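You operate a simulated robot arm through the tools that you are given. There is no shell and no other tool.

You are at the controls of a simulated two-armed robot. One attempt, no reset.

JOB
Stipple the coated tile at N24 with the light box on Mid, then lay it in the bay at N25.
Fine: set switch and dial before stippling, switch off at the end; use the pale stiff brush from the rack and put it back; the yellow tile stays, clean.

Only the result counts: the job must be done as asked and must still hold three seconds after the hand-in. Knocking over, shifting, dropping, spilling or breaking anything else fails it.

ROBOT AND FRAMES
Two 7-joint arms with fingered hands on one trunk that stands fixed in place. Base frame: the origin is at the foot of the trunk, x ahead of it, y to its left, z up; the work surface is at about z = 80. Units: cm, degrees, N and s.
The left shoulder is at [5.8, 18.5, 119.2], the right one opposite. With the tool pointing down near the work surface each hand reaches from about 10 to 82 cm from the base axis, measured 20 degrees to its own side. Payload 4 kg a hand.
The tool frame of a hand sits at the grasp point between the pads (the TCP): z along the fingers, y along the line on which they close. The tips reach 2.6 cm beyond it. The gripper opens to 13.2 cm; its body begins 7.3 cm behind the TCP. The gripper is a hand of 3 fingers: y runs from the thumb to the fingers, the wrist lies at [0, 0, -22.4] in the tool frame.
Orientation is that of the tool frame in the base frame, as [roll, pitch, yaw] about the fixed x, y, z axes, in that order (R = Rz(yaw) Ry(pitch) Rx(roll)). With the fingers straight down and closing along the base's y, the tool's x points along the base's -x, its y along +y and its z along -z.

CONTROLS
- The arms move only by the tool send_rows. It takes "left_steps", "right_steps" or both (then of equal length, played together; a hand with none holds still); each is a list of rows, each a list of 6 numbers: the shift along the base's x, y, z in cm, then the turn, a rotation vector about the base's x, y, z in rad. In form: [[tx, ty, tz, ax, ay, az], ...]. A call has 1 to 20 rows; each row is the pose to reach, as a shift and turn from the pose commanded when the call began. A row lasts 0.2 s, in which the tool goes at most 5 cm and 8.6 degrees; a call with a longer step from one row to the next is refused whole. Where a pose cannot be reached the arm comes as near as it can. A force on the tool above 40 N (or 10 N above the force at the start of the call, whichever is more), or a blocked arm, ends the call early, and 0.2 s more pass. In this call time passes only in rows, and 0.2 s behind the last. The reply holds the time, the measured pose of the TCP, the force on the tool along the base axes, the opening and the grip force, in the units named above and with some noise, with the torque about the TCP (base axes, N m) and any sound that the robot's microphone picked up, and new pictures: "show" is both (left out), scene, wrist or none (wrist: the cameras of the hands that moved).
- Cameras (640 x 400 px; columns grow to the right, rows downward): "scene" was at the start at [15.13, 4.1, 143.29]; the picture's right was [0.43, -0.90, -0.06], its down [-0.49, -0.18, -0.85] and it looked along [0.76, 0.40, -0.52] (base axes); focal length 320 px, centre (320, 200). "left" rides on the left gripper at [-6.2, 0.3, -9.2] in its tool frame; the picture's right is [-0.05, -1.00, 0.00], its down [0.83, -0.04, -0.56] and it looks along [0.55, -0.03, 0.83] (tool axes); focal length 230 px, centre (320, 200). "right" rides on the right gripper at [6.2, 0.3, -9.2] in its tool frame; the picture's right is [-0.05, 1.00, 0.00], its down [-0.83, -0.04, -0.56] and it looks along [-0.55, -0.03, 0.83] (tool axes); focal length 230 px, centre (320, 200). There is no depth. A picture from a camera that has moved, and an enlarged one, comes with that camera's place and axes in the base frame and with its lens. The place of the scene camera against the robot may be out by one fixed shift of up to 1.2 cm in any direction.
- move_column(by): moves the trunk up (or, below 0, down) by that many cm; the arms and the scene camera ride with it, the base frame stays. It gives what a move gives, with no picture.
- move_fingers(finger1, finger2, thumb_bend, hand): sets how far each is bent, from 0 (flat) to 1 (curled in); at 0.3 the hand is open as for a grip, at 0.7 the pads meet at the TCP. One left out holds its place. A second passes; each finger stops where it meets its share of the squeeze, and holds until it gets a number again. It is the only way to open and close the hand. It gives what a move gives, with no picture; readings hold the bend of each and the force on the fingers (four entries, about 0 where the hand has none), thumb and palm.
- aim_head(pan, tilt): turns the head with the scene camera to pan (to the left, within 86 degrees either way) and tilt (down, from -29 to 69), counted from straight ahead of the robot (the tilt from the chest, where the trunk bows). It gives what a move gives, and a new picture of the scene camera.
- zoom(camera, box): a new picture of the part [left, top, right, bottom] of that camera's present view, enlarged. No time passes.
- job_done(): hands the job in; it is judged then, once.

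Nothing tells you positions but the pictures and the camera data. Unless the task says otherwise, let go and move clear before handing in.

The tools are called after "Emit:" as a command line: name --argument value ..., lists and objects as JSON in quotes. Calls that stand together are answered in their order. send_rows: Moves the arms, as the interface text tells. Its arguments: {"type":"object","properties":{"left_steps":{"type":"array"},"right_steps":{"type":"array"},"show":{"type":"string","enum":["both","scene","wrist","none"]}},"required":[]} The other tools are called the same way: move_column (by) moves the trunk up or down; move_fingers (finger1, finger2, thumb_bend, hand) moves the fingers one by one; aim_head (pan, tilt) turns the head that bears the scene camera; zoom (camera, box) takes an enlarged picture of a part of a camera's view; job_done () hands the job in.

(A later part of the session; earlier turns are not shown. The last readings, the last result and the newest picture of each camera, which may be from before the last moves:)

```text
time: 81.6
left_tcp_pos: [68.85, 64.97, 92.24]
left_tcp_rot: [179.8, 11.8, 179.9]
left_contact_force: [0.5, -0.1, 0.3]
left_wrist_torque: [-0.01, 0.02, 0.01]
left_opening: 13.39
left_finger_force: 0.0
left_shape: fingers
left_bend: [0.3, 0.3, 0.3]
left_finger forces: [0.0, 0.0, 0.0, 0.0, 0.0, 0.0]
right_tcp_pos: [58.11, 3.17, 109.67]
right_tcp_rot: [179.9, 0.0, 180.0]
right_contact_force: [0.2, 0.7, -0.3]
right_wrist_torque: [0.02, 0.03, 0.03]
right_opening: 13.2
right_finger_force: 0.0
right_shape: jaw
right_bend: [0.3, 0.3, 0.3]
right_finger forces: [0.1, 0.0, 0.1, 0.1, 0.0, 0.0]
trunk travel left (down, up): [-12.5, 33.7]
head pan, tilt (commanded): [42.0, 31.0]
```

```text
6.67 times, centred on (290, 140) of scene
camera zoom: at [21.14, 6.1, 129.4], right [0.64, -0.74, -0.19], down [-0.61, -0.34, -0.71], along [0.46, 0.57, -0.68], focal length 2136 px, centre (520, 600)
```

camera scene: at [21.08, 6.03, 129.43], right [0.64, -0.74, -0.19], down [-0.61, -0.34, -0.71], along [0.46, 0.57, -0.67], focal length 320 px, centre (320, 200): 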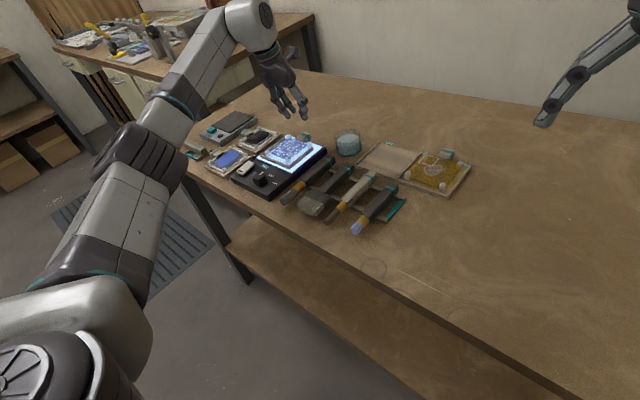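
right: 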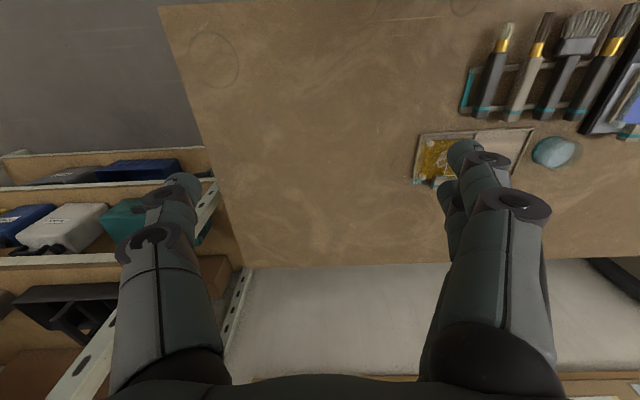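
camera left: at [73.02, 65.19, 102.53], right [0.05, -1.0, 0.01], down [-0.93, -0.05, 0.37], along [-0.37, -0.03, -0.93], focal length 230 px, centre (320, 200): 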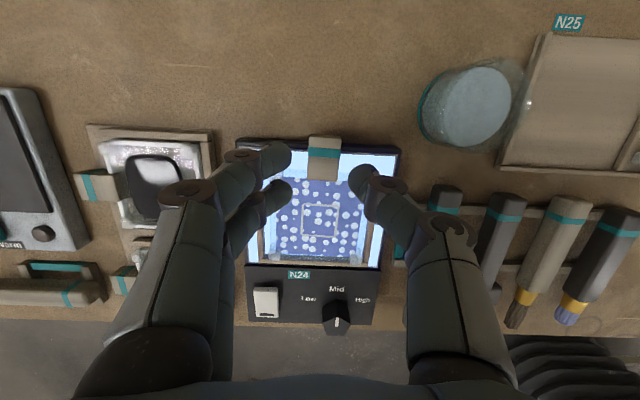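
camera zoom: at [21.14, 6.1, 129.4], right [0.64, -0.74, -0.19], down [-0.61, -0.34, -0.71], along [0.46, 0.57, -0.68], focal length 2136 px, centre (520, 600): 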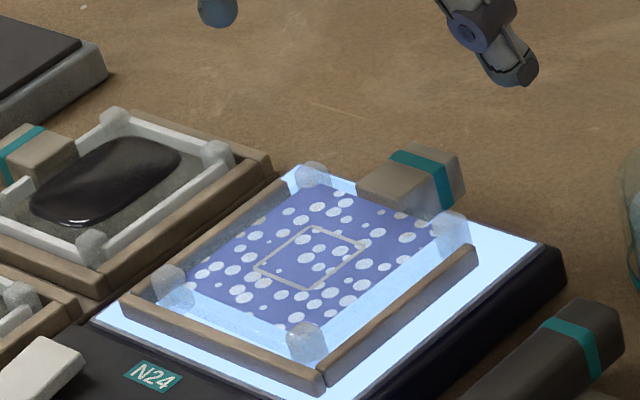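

From behind, the tab's top is at z ≈ 84.5, only about 1.2 cm thick, and the glass ends at x ≈ 68.2; the tab centre is now y ≈ 64.47. I'll regrip lower, slightly further out, at 20° tilt.

Emit:
move_fingers --hand "left" --finger1 0.61 --finger2 0.61 --thumb_bend 0.61

Emit:
send_rows --left_steps '[[0.1, -0.25, -1, 0, -0.07, 0], [0.25, -0.47, -2, 0, -0.143, 0], [0.25, -0.47, -3.8, 0, -0.143, 0]]' --show "wrist"

Emit:
zoom --camera "left" --box '[240, 100, 400, 225]'

Emit:
zoom --camera "scene" --box '[250, 100, 330, 160]'

```text
time: 82.6
left_tcp_pos: [69.0, 64.95, 92.15]
left_tcp_rot: [179.9, 11.8, 180.0]
left_contact_force: [0.5, 0.0, -0.2]
left_wrist_torque: [-0.01, 0.02, 0.02]
left_opening: 3.25
left_finger_force: 0.1
left_shape: fingers
left_bend: [0.61, 0.61, 0.61]
left_finger forces: [0.0, 0.0, 0.1, 0.0, 0.1, 0.1]
right_tcp_pos: [58.06, 3.25, 109.76]
right_tcp_rot: [-180.0, 0.0, 180.0]
right_contact_force: [0.2, 0.3, 1.0]
right_wrist_torque: [-0.02, -0.04, 0.0]
right_opening: 13.17
right_finger_force: 0.1
right_shape: jaw
right_bend: [0.3, 0.3, 0.3]
right_finger forces: [0.0, 0.0, 0.0, 0.0, 0.0, 0.1]
trunk travel left (down, up): [-12.5, 33.7]
head pan, tilt (commanded): [42.0, 31.0]
```

```text
time: 83.4
left_tcp_pos: [69.28, 64.39, 88.3]
left_tcp_rot: [179.8, 19.9, -180.0]
left_contact_force: [0.5, 0.4, -0.1]
left_wrist_torque: [-0.01, -0.03, -0.06]
left_opening: 3.23
left_finger_force: 0.1
left_shape: fingers
left_bend: [0.61, 0.61, 0.61]
left_finger forces: [0.0, 0.1, 0.0, 0.0, 0.1, 0.0]
right_tcp_pos: [58.11, 3.17, 109.63]
right_tcp_rot: [-179.9, -0.1, 179.9]
right_contact_force: [0.1, 0.8, -0.8]
right_wrist_torque: [0.01, 0.02, -0.02]
right_opening: 13.18
right_finger_force: 0.0
right_shape: jaw
right_bend: [0.3, 0.3, 0.3]
right_finger forces: [0.0, 0.0, 0.1, 0.0, 0.0, 0.0]
trunk travel left (down, up): [-12.5, 33.7]
head pan, tilt (commanded): [42.0, 31.0]
camera left: at [71.91, 64.66, 98.95], right [0.05, -1.0, 0.01], down [-0.97, -0.04, 0.24], along [-0.24, -0.03, -0.97], focal length 230 px, centre (320, 200)
```

left: 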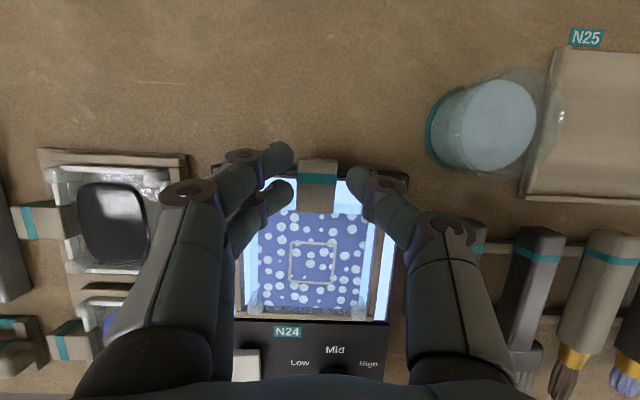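

```text
3.20 times, centred on (320, 162) of left
camera zoom: at [71.91, 64.66, 98.95], right [0.05, -1.0, 0.01], down [-0.97, -0.04, 0.24], along [-0.24, -0.03, -0.97], focal length 736 px, centre (320, 320)
```

zoom: 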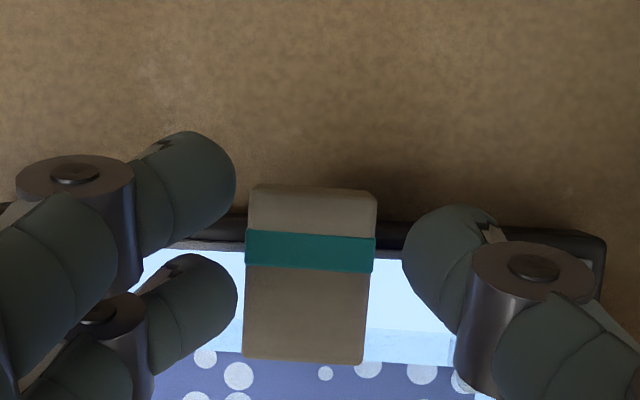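

```text
6.67 times, centred on (290, 130) of scene
camera zoom: at [21.21, 6.12, 129.38], right [0.64, -0.74, -0.19], down [-0.61, -0.34, -0.71], along [0.46, 0.57, -0.68], focal length 2136 px, centre (520, 667)
```

zoom: 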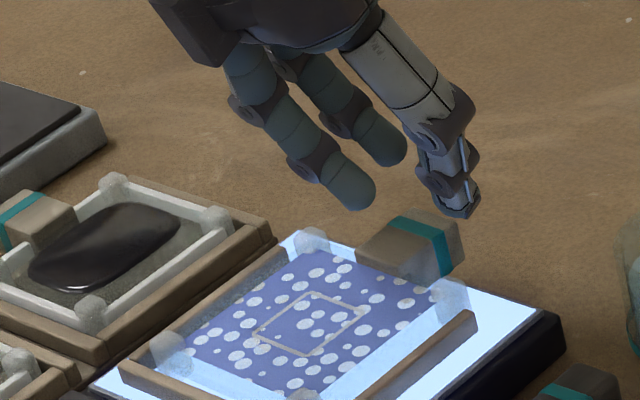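

The fingers are wider apart than I assumed (about 2.3 cm), so the best grip is upright, with finger 2 over the bare glass strip and the tips just above the glass. I'll raise, lower the trunk further for reach, and set the hand upright.

Emit:
send_rows --left_steps '[[0, 0.1, 3, 0, 0, 0], [0, 0.1, 7, 0, 0, 0], [0, 0.1, 11, 0, 0, 0]]' --show "none"

Emit:
move_column --by -8

Emit:
send_rows --left_steps '[[0, 0, 0.5, 0, 0.11, 0], [0.1, 0, 1, 0, 0.22, 0], [0.2, 0, 1, 0, 0.33, 0]]' --show "both"

Emit:
zoom --camera "left" --box '[240, 70, 400, 195]'

Emit:
zoom --camera "scene" --box '[220, 20, 340, 120]'

```text
time: 84.2
left_tcp_pos: [69.05, 64.57, 99.15]
left_tcp_rot: [179.8, 20.0, -179.8]
left_contact_force: [0.5, 0.8, -0.2]
left_wrist_torque: [0.01, -0.01, 0.02]
left_opening: 3.25
left_finger_force: 0.0
left_shape: fingers
left_bend: [0.61, 0.61, 0.61]
left_finger forces: [0.0, 0.1, 0.1, 0.0, 0.0, 0.0]
right_tcp_pos: [57.92, 3.13, 109.59]
right_tcp_rot: [179.9, 0.0, 180.0]
right_contact_force: [0.8, 0.2, -0.2]
right_wrist_torque: [0.02, 0.04, 0.01]
right_opening: 13.18
right_finger_force: 0.0
right_shape: jaw
right_bend: [0.3, 0.3, 0.3]
right_finger forces: [0.0, 0.0, 0.0, 0.1, 0.1, 0.0]
trunk travel left (down, up): [-12.5, 33.7]
head pan, tilt (commanded): [42.0, 31.0]
```

```text
time: 85.3
left_tcp_pos: [69.25, 64.64, 91.57]
left_tcp_rot: [179.8, 20.0, -180.0]
left_contact_force: [-0.1, -0.4, 0.0]
left_wrist_torque: [0.01, 0.0, 0.01]
left_opening: 3.22
left_finger_force: 0.0
left_shape: fingers
left_bend: [0.61, 0.61, 0.61]
left_finger forces: [0.1, 0.1, 0.0, 0.0, 0.0, 0.0]
right_tcp_pos: [57.77, 3.24, 101.84]
right_tcp_rot: [-180.0, 0.1, 180.0]
right_contact_force: [-0.4, -0.4, 0.4]
right_wrist_torque: [-0.01, -0.04, -0.01]
right_opening: 13.18
right_finger_force: 0.0
right_shape: jaw
right_bend: [0.3, 0.3, 0.3]
right_finger forces: [0.0, 0.1, 0.0, 0.0, 0.0, 0.0]
trunk travel left (down, up): [-4.5, 41.7]
head pan, tilt (commanded): [42.0, 31.0]
```

```text
time: 86.1
left_tcp_pos: [69.53, 64.46, 92.45]
left_tcp_rot: [179.7, 0.9, 180.0]
left_contact_force: [-0.6, 1.0, -0.3]
left_wrist_torque: [0.01, -0.01, 0.02]
left_opening: 3.22
left_finger_force: 0.2
left_shape: fingers
left_bend: [0.61, 0.61, 0.61]
left_finger forces: [0.0, 0.0, 0.0, 0.0, 0.0, 0.1]
right_tcp_pos: [58.09, 3.15, 101.6]
right_tcp_rot: [180.0, -0.1, 180.0]
right_contact_force: [-0.8, 0.4, -0.2]
right_wrist_torque: [0.04, 0.03, 0.01]
right_opening: 13.18
right_finger_force: 0.1
right_shape: jaw
right_bend: [0.3, 0.3, 0.3]
right_finger forces: [0.0, 0.1, 0.0, 0.0, 0.1, 0.0]
trunk travel left (down, up): [-4.5, 41.7]
head pan, tilt (commanded): [42.0, 31.0]
camera scene: at [28.82, 6.04, 116.98], right [0.61, -0.74, -0.29], down [-0.71, -0.34, -0.61], along [0.36, 0.57, -0.74], focal length 320 px, centre (320, 200)
camera left: at [75.52, 64.75, 101.56], right [0.05, -1.0, 0.0], down [-0.84, -0.05, 0.54], along [-0.54, -0.03, -0.84], focal length 230 px, centre (320, 200)
```

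scene: 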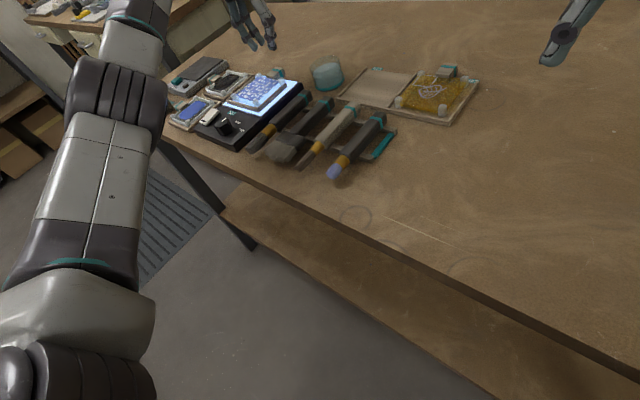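
left: 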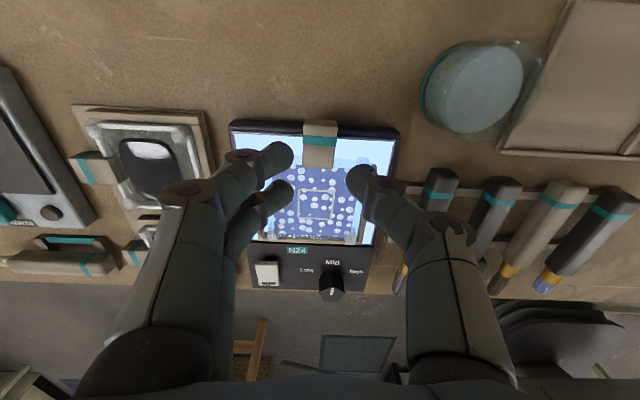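

```text
3.20 times, centred on (320, 132) of left
camera zoom: at [75.52, 64.75, 101.56], right [0.05, -1.0, 0.0], down [-0.84, -0.05, 0.54], along [-0.54, -0.03, -0.84], focal length 736 px, centre (320, 416)
```

zoom: 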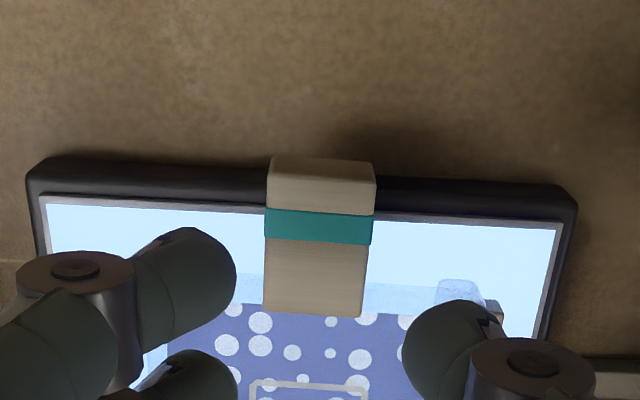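

```text
4.00 times, centred on (280, 70) of scene
camera zoom: at [28.82, 6.04, 116.98], right [0.61, -0.74, -0.29], down [-0.71, -0.34, -0.61], along [0.36, 0.57, -0.74], focal length 1282 px, centre (480, 720)
```

zoom: 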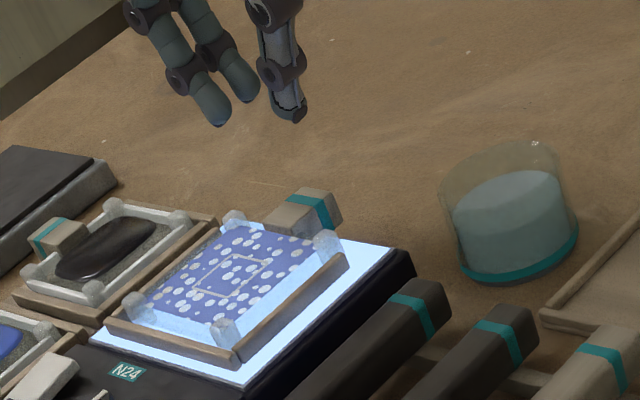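

The arm reaches this upright pose. I'll zoom on the tab's back face to settle its height and thickness.

Emit:
zoom --camera "left" --box '[290, 110, 350, 155]'

Emit:
zoom --camera "scene" --box '[265, 55, 315, 92]'

```text
8.89 times, centred on (320, 132) of left
camera zoom: at [75.52, 64.75, 101.56], right [0.05, -1.0, 0.0], down [-0.84, -0.05, 0.54], along [-0.54, -0.03, -0.84], focal length 2045 px, centre (320, 800)
```

zoom: 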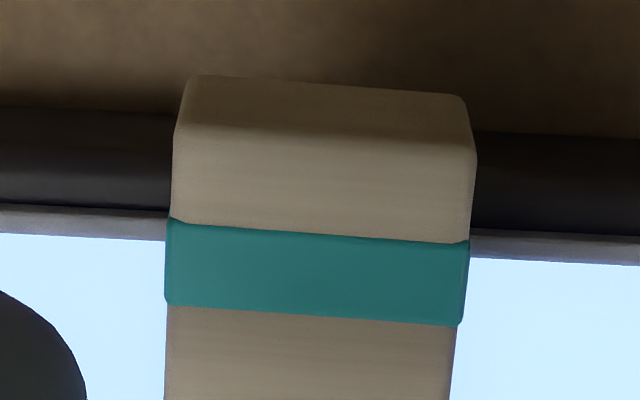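

```text
10.81 times, centred on (290, 74) of scene
camera zoom: at [28.82, 6.04, 116.98], right [0.61, -0.74, -0.29], down [-0.71, -0.34, -0.61], along [0.36, 0.57, -0.74], focal length 3464 px, centre (644, 1568)
```

zoom: 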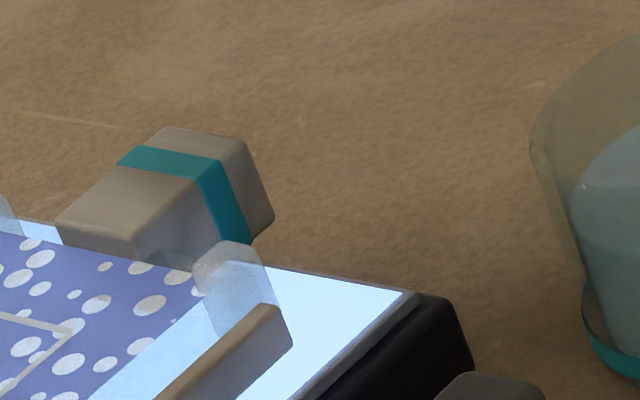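

The tab is about 2 cm tall with its top near z ≈ 84.1, reaching back to x ≈ 71.0, so the fingers must sit lower and further back, behind the glass edge. I'll move there and descend.

Emit:
send_rows --left_steps '[[0.3, 0, -2, 0, 0, 0], [0.5, 0, -4, 0, 0, 0], [0.5, 0, -4.8, 0, 0, 0]]' --show "wrist"

Emit:
zoom --camera "left" --box '[240, 90, 400, 215]'

Emit:
zoom --camera "scene" --box '[240, 40, 320, 100]'

```text
time: 86.9
left_tcp_pos: [69.93, 64.24, 87.65]
left_tcp_rot: [179.8, 1.1, -179.9]
left_contact_force: [0.2, 0.5, -0.3]
left_wrist_torque: [0.03, 0.0, 0.0]
left_opening: 3.22
left_finger_force: 0.0
left_shape: fingers
left_bend: [0.61, 0.61, 0.61]
left_finger forces: [0.0, 0.0, 0.1, 0.0, 0.1, 0.1]
right_tcp_pos: [58.09, 3.35, 101.69]
right_tcp_rot: [180.0, 0.0, 180.0]
right_contact_force: [-0.5, -0.1, 0.0]
right_wrist_torque: [0.02, -0.01, -0.01]
right_opening: 13.17
right_finger_force: 0.0
right_shape: jaw
right_bend: [0.3, 0.3, 0.3]
right_finger forces: [0.0, 0.0, 0.0, 0.1, 0.0, 0.1]
trunk travel left (down, up): [-4.5, 41.7]
head pan, tilt (commanded): [42.0, 31.0]
camera left: at [75.96, 64.62, 96.8], right [0.05, -1.0, 0.0], down [-0.84, -0.04, 0.54], along [-0.54, -0.03, -0.84], focal length 230 px, centre (320, 200)
```

left: 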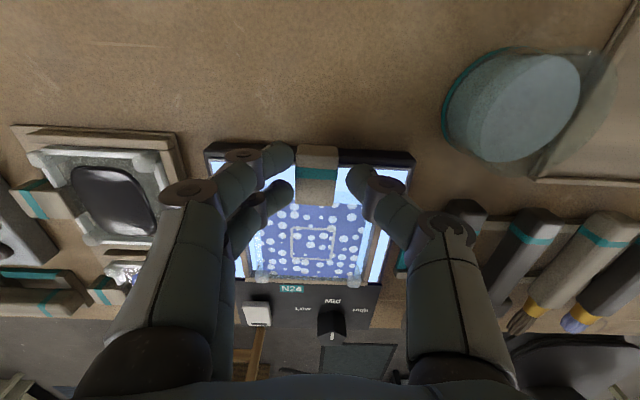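

```text
3.20 times, centred on (320, 152) of left
camera zoom: at [75.96, 64.62, 96.8], right [0.05, -1.0, 0.0], down [-0.84, -0.04, 0.54], along [-0.54, -0.03, -0.84], focal length 736 px, centre (320, 352)
```

zoom: 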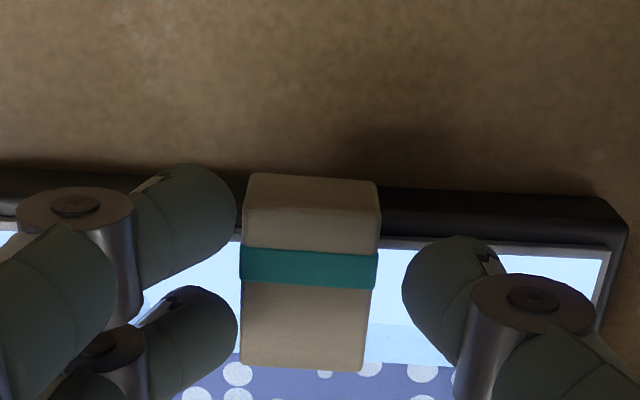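

```text
6.67 times, centred on (280, 70) of scene
camera zoom: at [28.74, 6.1, 117.01], right [0.61, -0.74, -0.28], down [-0.71, -0.34, -0.61], along [0.36, 0.57, -0.74], focal length 2136 px, centre (587, 1067)
```

zoom: 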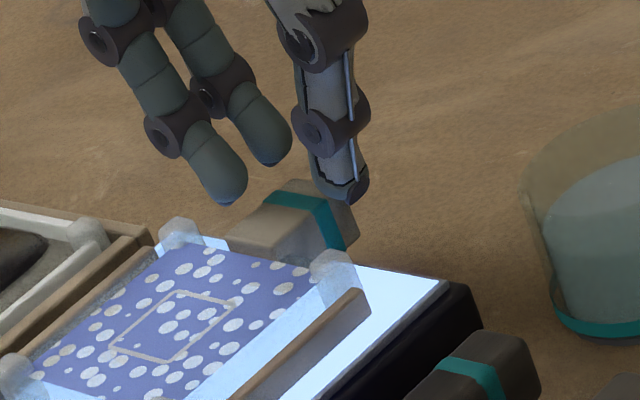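

Finger 1 is near the tab's end and finger 2 just behind the glass edge. Lowering with force sensing.

Emit:
send_rows --left_steps '[[-0.05, 0.1, -0.6, 0, 0, 0], [-0.05, 0.1, -1.0, 0, 0, 0], [-0.05, 0.1, -1.3, 0, 0, 0]]' --show "none"

Emit:
zoom --camera "left" --box '[240, 90, 400, 215]'

Emit:
zoom --camera "scene" --box '[240, 40, 320, 100]'

```text
time: 87.7
left_tcp_pos: [69.87, 64.57, 86.11]
left_tcp_rot: [179.7, 1.0, -179.9]
left_contact_force: [-0.3, 0.3, -0.1]
left_wrist_torque: [0.01, -0.03, 0.0]
left_opening: 3.21
left_finger_force: 0.0
left_shape: fingers
left_bend: [0.61, 0.61, 0.61]
left_finger forces: [0.0, 0.0, 0.0, 0.0, 0.0, 0.0]
right_tcp_pos: [58.01, 3.25, 101.62]
right_tcp_rot: [180.0, 0.0, -180.0]
right_contact_force: [-0.4, 0.3, 0.3]
right_wrist_torque: [0.0, 0.0, -0.05]
right_opening: 13.17
right_finger_force: 0.1
right_shape: jaw
right_bend: [0.3, 0.3, 0.3]
right_finger forces: [0.1, 0.0, 0.0, 0.1, 0.1, 0.0]
trunk travel left (down, up): [-4.5, 41.7]
head pan, tilt (commanded): [42.0, 31.0]
```

```text
3.20 times, centred on (320, 152) of left
camera zoom: at [75.86, 64.83, 95.43], right [0.05, -1.0, 0.0], down [-0.84, -0.04, 0.54], along [-0.54, -0.03, -0.84], focal length 736 px, centre (320, 352)
```

zoom: 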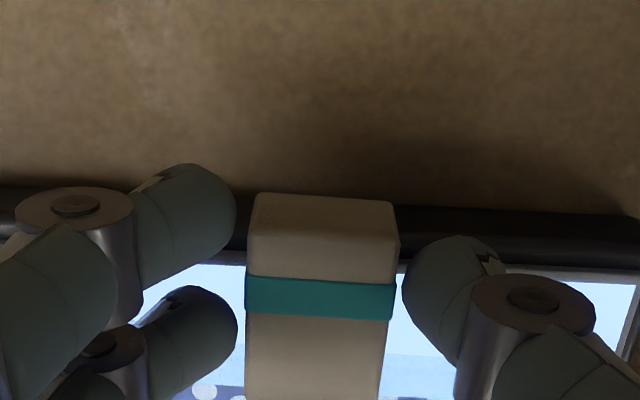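

```text
6.67 times, centred on (280, 70) of scene
camera zoom: at [28.75, 6.11, 117.01], right [0.61, -0.74, -0.28], down [-0.71, -0.34, -0.61], along [0.36, 0.57, -0.74], focal length 2136 px, centre (587, 1067)
```

zoom: 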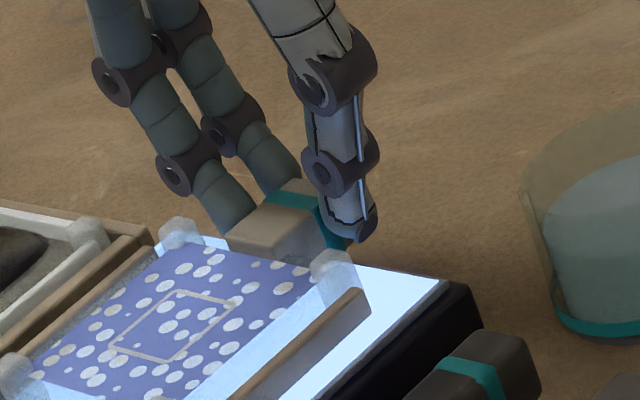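

Still no contact and the tips are now beside the tab. A little nearer and lower, then close.

Emit:
send_rows --left_steps '[[-0.15, -0.05, 0, 0, 0, 0], [-0.15, -0.05, -0.2, 0, 0, 0], [-0.15, -0.05, -0.4, 0, 0, 0]]' --show "none"

Emit:
move_fingers --hand "left" --finger1 0.635 --finger2 0.635 --thumb_bend 0.635

Emit:
zoom --camera "left" --box '[240, 90, 400, 215]'

Emit:
zoom --camera "scene" --box '[240, 40, 320, 100]'

```text
time: 88.5
left_tcp_pos: [69.66, 64.58, 85.83]
left_tcp_rot: [179.9, 1.1, 179.9]
left_contact_force: [0.6, -0.5, 1.3]
left_wrist_torque: [0.0, -0.01, -0.03]
left_opening: 3.22
left_finger_force: 0.5
left_shape: fingers
left_bend: [0.61, 0.61, 0.61]
left_finger forces: [0.1, 1.0, 0.0, 0.0, 0.0, 0.1]
right_tcp_pos: [57.98, 3.15, 101.59]
right_tcp_rot: [180.0, 0.0, -180.0]
right_contact_force: [0.5, 0.3, 0.1]
right_wrist_torque: [0.0, 0.02, -0.02]
right_opening: 13.2
right_finger_force: 0.0
right_shape: jaw
right_bend: [0.3, 0.3, 0.3]
right_finger forces: [0.0, 0.0, 0.0, 0.0, 0.0, 0.0]
trunk travel left (down, up): [-4.5, 41.7]
head pan, tilt (commanded): [42.0, 31.0]
```

```text
time: 89.5
left_tcp_pos: [69.66, 64.5, 85.75]
left_tcp_rot: [179.8, 1.2, -180.0]
left_contact_force: [1.2, 0.1, 0.7]
left_wrist_torque: [0.0, -0.02, -0.01]
left_opening: 2.78
left_finger_force: 1.2
left_shape: fingers
left_bend: [0.62, 0.62, 0.63]
left_finger forces: [0.3, 1.0, 0.0, 0.0, 1.0, 0.0]
right_tcp_pos: [57.99, 3.23, 101.61]
right_tcp_rot: [-180.0, 0.0, 180.0]
right_contact_force: [-0.6, -0.4, 0.8]
right_wrist_torque: [0.02, 0.01, -0.04]
right_opening: 13.2
right_finger_force: 0.0
right_shape: jaw
right_bend: [0.3, 0.3, 0.3]
right_finger forces: [0.0, 0.0, 0.0, 0.0, 0.0, 0.1]
trunk travel left (down, up): [-4.5, 41.7]
head pan, tilt (commanded): [42.0, 31.0]
```

```text
3.20 times, centred on (320, 152) of left
camera zoom: at [75.72, 64.85, 95.1], right [0.05, -1.0, 0.0], down [-0.84, -0.04, 0.54], along [-0.54, -0.03, -0.84], focal length 736 px, centre (320, 352)
```

zoom: 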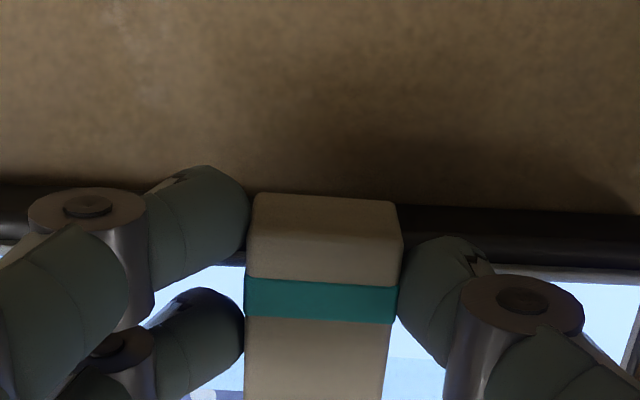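

```text
6.67 times, centred on (280, 70) of scene
camera zoom: at [28.75, 6.09, 117.01], right [0.61, -0.74, -0.28], down [-0.71, -0.34, -0.61], along [0.36, 0.57, -0.74], focal length 2136 px, centre (587, 1067)
```

zoom: 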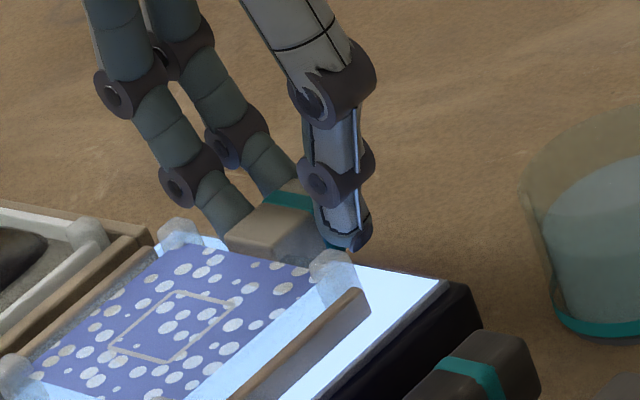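

All three fingertips now touch the tab sides. Tightening in steps.

Emit:
move_fingers --hand "left" --finger1 0.68 --finger2 0.68 --thumb_bend 0.68

Emit:
zoom --camera "left" --box '[240, 90, 400, 215]'

Emit:
zoom --camera "scene" --box '[230, 40, 320, 105]'

```text
time: 90.5
left_tcp_pos: [69.69, 64.57, 85.84]
left_tcp_rot: [179.8, 1.0, 180.0]
left_contact_force: [0.6, 0.8, -0.5]
left_wrist_torque: [0.0, 0.0, 0.01]
left_opening: 2.56
left_finger_force: 7.3
left_shape: fingers
left_bend: [0.63, 0.63, 0.65]
left_finger forces: [3.2, 3.7, 0.0, 0.0, 6.7, 0.1]
right_tcp_pos: [58.09, 3.18, 101.6]
right_tcp_rot: [-179.9, 0.0, 180.0]
right_contact_force: [-0.3, 0.4, 0.4]
right_wrist_torque: [0.04, 0.01, 0.0]
right_opening: 13.2
right_finger_force: 0.0
right_shape: jaw
right_bend: [0.3, 0.3, 0.3]
right_finger forces: [0.0, 0.0, 0.0, 0.0, 0.0, 0.1]
trunk travel left (down, up): [-4.5, 41.7]
head pan, tilt (commanded): [42.0, 31.0]
```

```text
3.20 times, centred on (320, 152) of left
camera zoom: at [75.71, 64.86, 95.09], right [0.05, -1.0, 0.0], down [-0.84, -0.04, 0.54], along [-0.54, -0.03, -0.84], focal length 736 px, centre (320, 352)
```

zoom: 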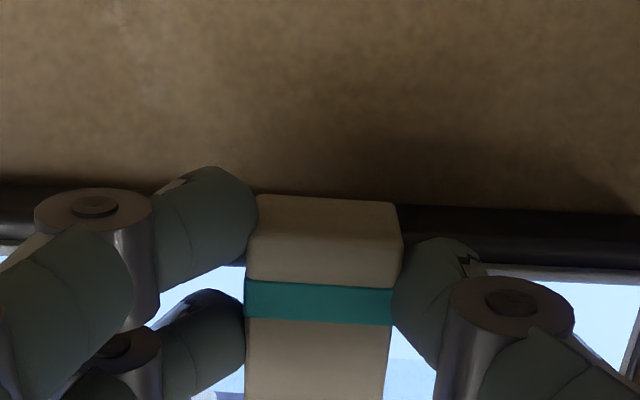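

```text
6.15 times, centred on (275, 72) of scene
camera zoom: at [28.75, 6.11, 117.0], right [0.61, -0.74, -0.28], down [-0.71, -0.34, -0.61], along [0.36, 0.57, -0.74], focal length 1972 px, centre (597, 985)
```

zoom: 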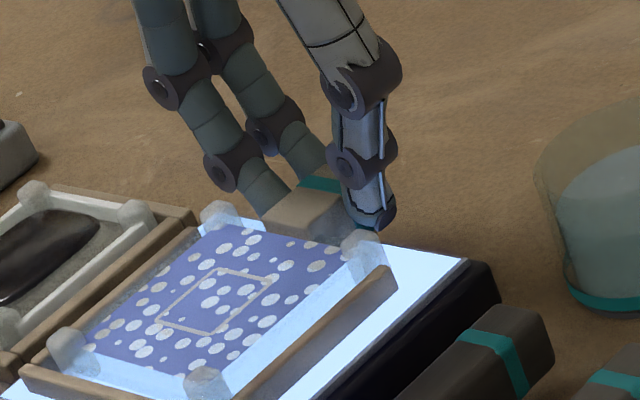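

Balanced three-point grip. Squeezing harder for the lift.

Emit:
move_fingers --hand "left" --finger1 0.75 --finger2 0.75 --thumb_bend 0.75

Emit:
zoom --camera "left" --box '[240, 90, 400, 215]'

Emit:
zoom --camera "scene" --box '[230, 40, 320, 105]'

```text
time: 91.5
left_tcp_pos: [69.66, 64.62, 85.72]
left_tcp_rot: [179.8, 1.1, -180.0]
left_contact_force: [0.9, 2.1, -0.2]
left_wrist_torque: [0.01, -0.01, 0.01]
left_opening: 2.37
left_finger_force: 17.6
left_shape: fingers
left_bend: [0.67, 0.66, 0.67]
left_finger forces: [9.3, 9.3, 0.1, 0.1, 16.9, 0.0]
right_tcp_pos: [58.17, 3.13, 101.74]
right_tcp_rot: [179.9, 0.0, 180.0]
right_contact_force: [-0.2, 0.4, 0.2]
right_wrist_torque: [-0.02, 0.0, 0.04]
right_opening: 13.2
right_finger_force: 0.1
right_shape: jaw
right_bend: [0.3, 0.3, 0.3]
right_finger forces: [0.0, 0.0, 0.1, 0.1, 0.0, 0.0]
trunk travel left (down, up): [-4.5, 41.7]
head pan, tilt (commanded): [42.0, 31.0]
```

```text
3.20 times, centred on (320, 152) of left
camera zoom: at [75.71, 64.88, 95.08], right [0.05, -1.0, 0.0], down [-0.84, -0.04, 0.54], along [-0.54, -0.03, -0.84], focal length 736 px, centre (320, 352)
```

zoom: 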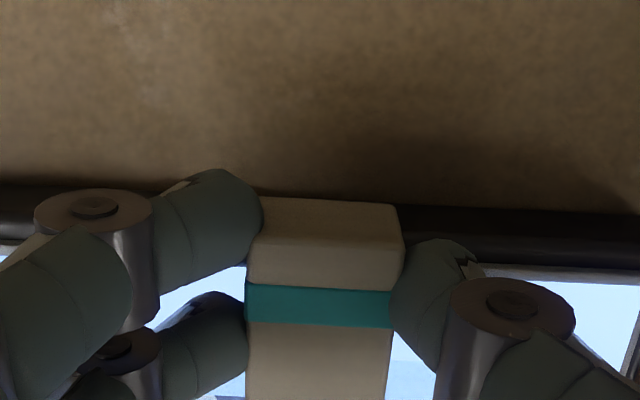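

```text
6.15 times, centred on (275, 72) of scene
camera zoom: at [28.75, 6.12, 117.01], right [0.61, -0.74, -0.28], down [-0.71, -0.34, -0.61], along [0.36, 0.57, -0.74], focal length 1972 px, centre (597, 985)
```

zoom: 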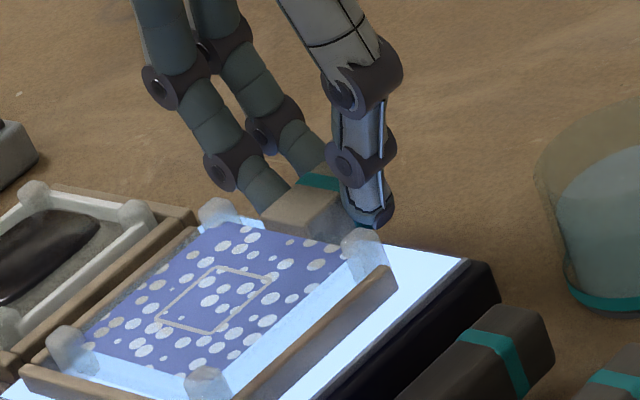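

Grip is 17.6 N and balanced. Lifting slowly and checking whether the tile stays level.

Emit:
send_rows --left_steps '[[0, 0, 0.4, 0, 0, 0], [0, 0, 0.8, 0, 0, 0], [0, 0, 1.3, 0, 0, 0], [0, 0, 2.0, 0, 0, 0]]' --show "both"

Emit:
zoom --camera "scene" --box '[220, 30, 330, 110]'

Emit:
zoom --camera "left" --box '[220, 90, 420, 300]'

```text
time: 92.5
left_tcp_pos: [69.74, 64.57, 87.65]
left_tcp_rot: [179.7, 1.1, 180.0]
left_contact_force: [1.0, -0.3, -0.4]
left_wrist_torque: [-0.01, -0.03, -0.01]
left_opening: 2.4
left_finger_force: 17.3
left_shape: fingers
left_bend: [0.68, 0.67, 0.67]
left_finger forces: [9.3, 8.3, 0.1, 0.1, 17.4, 0.0]
right_tcp_pos: [57.98, 3.25, 101.74]
right_tcp_rot: [179.9, 0.0, -179.9]
right_contact_force: [-1.1, -0.7, 0.5]
right_wrist_torque: [0.05, 0.02, 0.02]
right_opening: 13.21
right_finger_force: 0.0
right_shape: jaw
right_bend: [0.3, 0.3, 0.3]
right_finger forces: [0.0, 0.1, 0.0, 0.0, 0.0, 0.1]
trunk travel left (down, up): [-4.5, 41.7]
head pan, tilt (commanded): [42.0, 31.0]
camera scene: at [28.74, 6.09, 117.02], right [0.61, -0.74, -0.28], down [-0.71, -0.34, -0.61], along [0.36, 0.57, -0.74], focal length 320 px, centre (320, 200)
camera left: at [75.72, 64.79, 97.06], right [0.05, -1.0, 0.0], down [-0.84, -0.04, 0.54], along [-0.54, -0.03, -0.84], focal length 230 px, centre (320, 200)
```

scene: 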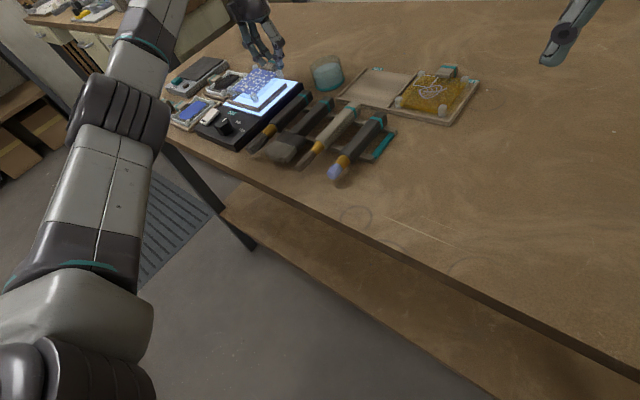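
left: 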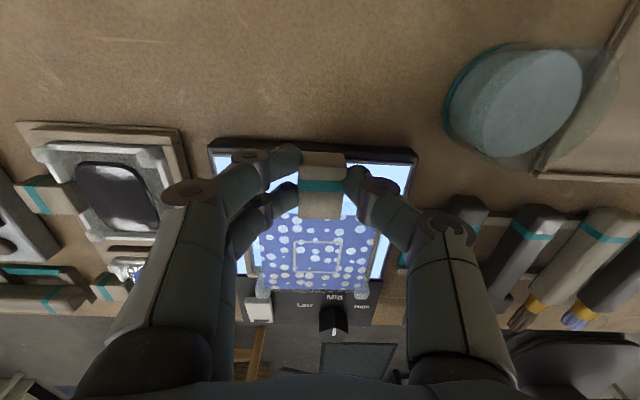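

```text
5.00 times, centred on (275, 70) of scene
camera zoom: at [28.74, 6.09, 117.02], right [0.61, -0.74, -0.28], down [-0.71, -0.34, -0.61], along [0.36, 0.57, -0.74], focal length 1602 px, centre (545, 850)
```

zoom: 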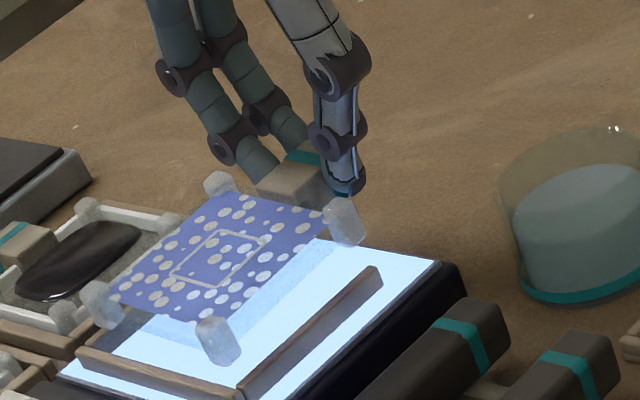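

```text
1.90 times, centred on (320, 195) of left
camera zoom: at [75.72, 64.79, 97.06], right [0.05, -1.0, 0.0], down [-0.84, -0.04, 0.54], along [-0.54, -0.03, -0.84], focal length 438 px, centre (320, 210)
```

zoom: 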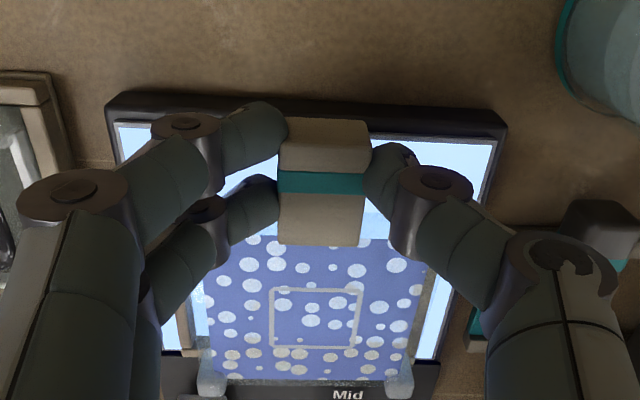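

The tile lifts cleanly and stays level. Raising it well clear of the jar before carrying.

Emit:
send_rows --left_steps '[[0, 0, 1.5, 0, 0, 0], [0, 0, 3, 0, 0, 0], [0, 0, 5, 0, 0, 0], [0, 0, 7, 0, 0, 0], [0, 0, 9, 0, 0, 0]]' --show "both"

Emit:
zoom --camera "scene" --box '[210, 0, 350, 110]'

```text
time: 93.7
left_tcp_pos: [69.83, 64.77, 96.81]
left_tcp_rot: [179.8, 1.1, 180.0]
left_contact_force: [0.4, 0.8, -0.6]
left_wrist_torque: [0.01, -0.06, 0.01]
left_opening: 2.37
left_finger_force: 17.6
left_shape: fingers
left_bend: [0.68, 0.67, 0.67]
left_finger forces: [9.2, 8.3, 0.1, 0.1, 17.4, 0.0]
right_tcp_pos: [57.98, 3.14, 101.52]
right_tcp_rot: [180.0, 0.1, 180.0]
right_contact_force: [0.2, 0.0, 0.0]
right_wrist_torque: [0.03, 0.0, 0.02]
right_opening: 13.21
right_finger_force: 0.0
right_shape: jaw
right_bend: [0.3, 0.3, 0.3]
right_finger forces: [0.0, 0.0, 0.1, 0.0, 0.0, 0.0]
trunk travel left (down, up): [-4.5, 41.7]
head pan, tilt (commanded): [42.0, 31.0]
camera scene: at [28.72, 6.04, 117.03], right [0.61, -0.74, -0.29], down [-0.71, -0.34, -0.61], along [0.36, 0.57, -0.74], focal length 320 px, centre (320, 200)
camera left: at [75.78, 64.93, 106.1], right [0.05, -1.0, 0.0], down [-0.84, -0.05, 0.54], along [-0.54, -0.03, -0.84], focal length 230 px, centre (320, 200)
```

scene: 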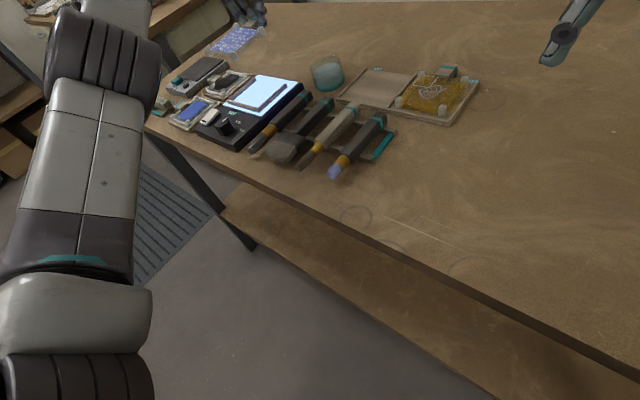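
left: 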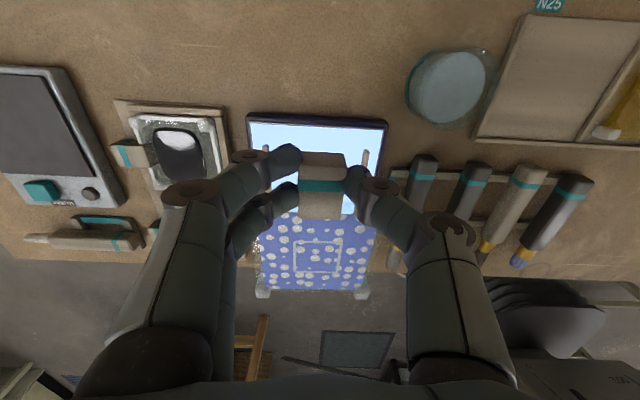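

```text
3.64 times, centred on (280, 55) of scene
camera zoom: at [28.72, 6.04, 117.03], right [0.61, -0.74, -0.29], down [-0.71, -0.34, -0.61], along [0.36, 0.57, -0.74], focal length 1165 px, centre (466, 727)
```

zoom: 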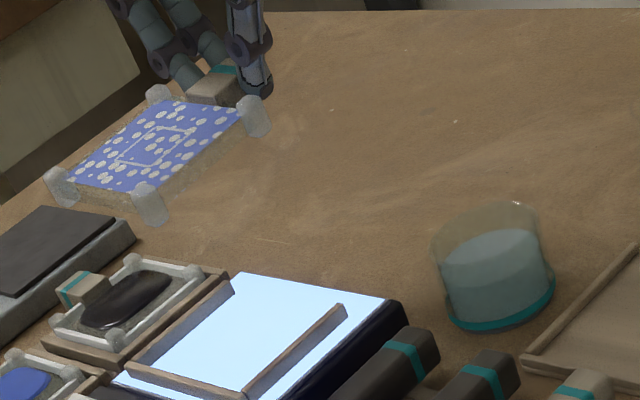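

The tile is level and secure. I'll re-aim the head toward the bay, then carry the tile over at a moderate pace.

Emit:
aim_head --pan 22 --tilt 14

Emit:
send_rows --left_steps '[[0.8, -2, 0, 0, 0, 0], [1.8, -4.3, 0, 0, 0, 0], [2.8, -6.6, 0, 0, 0, 0], [3.9, -9, 0, 0, 0, 0], [5, -11.4, 0, 0, 0, 0], [6.1, -13.8, 0, 0, 0, 0], [7.2, -16.2, 0, 0, 0, 0], [8.2, -18.6, 0, 0, 0, 0], [9.3, -21, 0, 0, 0, 0], [10.1, -22.6, 0, 0, 0, 0], [10.3, -23.1, 0, 0, 0, 0]]' --show "both"

```text
time: 94.6
left_tcp_pos: [69.84, 64.82, 96.74]
left_tcp_rot: [179.8, 1.1, 180.0]
left_contact_force: [-0.3, 0.1, -1.3]
left_wrist_torque: [0.03, 0.0, 0.0]
left_opening: 2.4
left_finger_force: 17.4
left_shape: fingers
left_bend: [0.68, 0.67, 0.67]
left_finger forces: [9.2, 8.4, 0.1, 0.0, 17.4, 0.0]
right_tcp_pos: [58.03, 3.14, 101.61]
right_tcp_rot: [179.9, 0.0, -179.9]
right_contact_force: [-0.9, -0.4, -0.2]
right_wrist_torque: [-0.03, -0.01, -0.01]
right_opening: 13.19
right_finger_force: 0.2
right_shape: jaw
right_bend: [0.3, 0.3, 0.3]
right_finger forces: [0.1, 0.1, 0.1, 0.0, 0.0, 0.0]
trunk travel left (down, up): [-4.5, 41.7]
head pan, tilt (commanded): [22.0, 14.0]
camera scene: at [31.7, 3.58, 118.64], right [0.34, -0.93, -0.16], down [-0.62, -0.09, -0.78], along [0.71, 0.36, -0.6], focal length 320 px, centre (320, 200)
```

scene: 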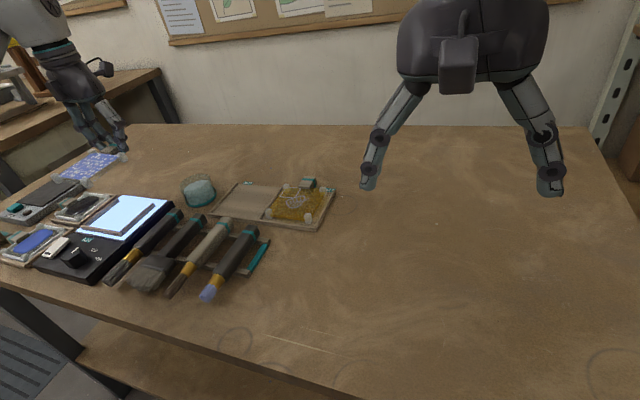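

```text
time: 97.0
left_tcp_pos: [80.03, 41.36, 96.87]
left_tcp_rot: [179.7, 1.0, -180.0]
left_contact_force: [1.0, -0.4, -0.9]
left_wrist_torque: [0.03, -0.03, -0.01]
left_opening: 2.37
left_finger_force: 17.5
left_shape: fingers
left_bend: [0.68, 0.67, 0.67]
left_finger forces: [9.2, 8.3, 0.0, 0.0, 17.3, 0.1]
right_tcp_pos: [58.02, 3.2, 101.69]
right_tcp_rot: [-180.0, 0.0, -180.0]
right_contact_force: [0.2, 0.5, -0.3]
right_wrist_torque: [0.04, -0.02, 0.01]
right_opening: 13.21
right_finger_force: 0.2
right_shape: jaw
right_bend: [0.3, 0.3, 0.3]
right_finger forces: [0.0, 0.0, 0.0, 0.0, 0.0, 0.1]
trunk travel left (down, up): [-4.5, 41.7]
head pan, tilt (commanded): [22.0, 14.0]
camera scene: at [31.7, 3.59, 118.65], right [0.34, -0.93, -0.16], down [-0.62, -0.09, -0.78], along [0.71, 0.36, -0.6], focal length 320 px, centre (320, 200)
camera left: at [86.15, 41.63, 106.21], right [0.05, -1.0, 0.0], down [-0.84, -0.05, 0.54], along [-0.54, -0.03, -0.84], focal length 230 px, centre (320, 200)
```

scene: 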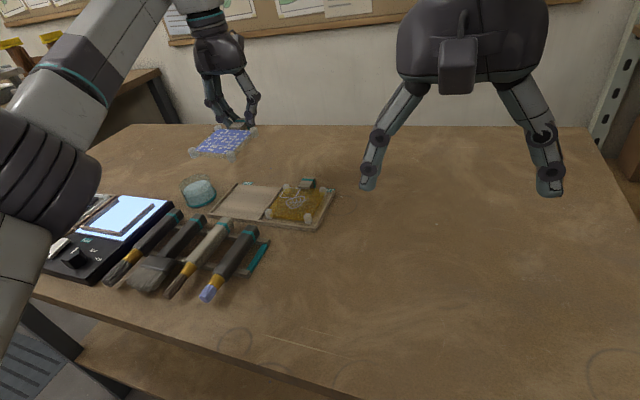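
left: 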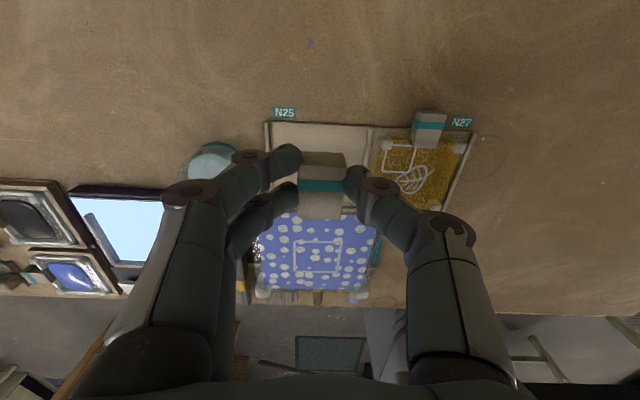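

The tile is above the bay region. I'll zoom to measure the bay's rails against the tile.

Emit:
zoom --camera "left" --box '[240, 95, 400, 195]'

Emit:
zoom --camera "left" --box '[230, 200, 400, 310]'

Emit:
zoom --camera "scene" --box '[170, 90, 350, 240]'

```text
4.00 times, centred on (320, 145) of left
camera zoom: at [86.15, 41.63, 106.21], right [0.05, -1.0, 0.0], down [-0.84, -0.05, 0.54], along [-0.54, -0.03, -0.84], focal length 920 px, centre (320, 420)
```

zoom: 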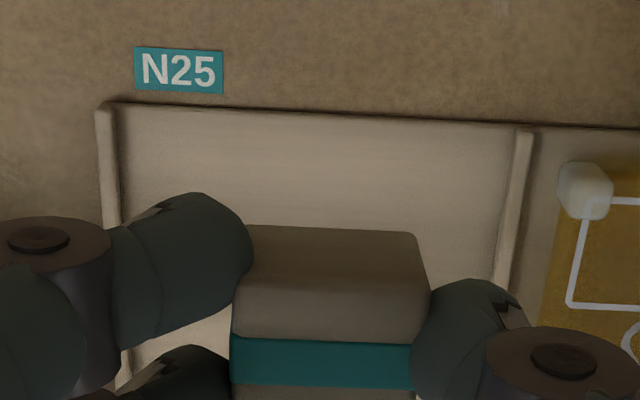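

```text
3.64 times, centred on (315, 255) of left
camera zoom: at [86.15, 41.63, 106.21], right [0.05, -1.0, 0.0], down [-0.84, -0.05, 0.54], along [-0.54, -0.03, -0.84], focal length 837 px, centre (338, 0)
```

zoom: 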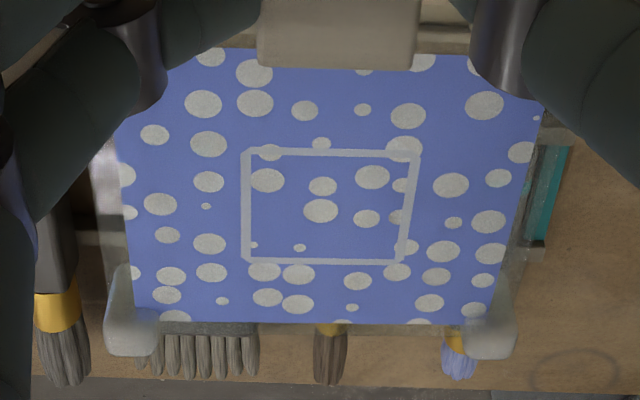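

```text
2.67 times, centred on (260, 165) of scene
camera zoom: at [31.7, 3.59, 118.65], right [0.34, -0.93, -0.16], down [-0.62, -0.09, -0.78], along [0.71, 0.36, -0.6], focal length 854 px, centre (480, 293)
```

zoom: 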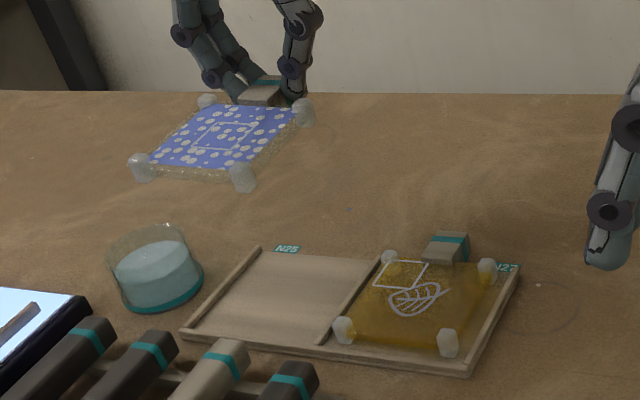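

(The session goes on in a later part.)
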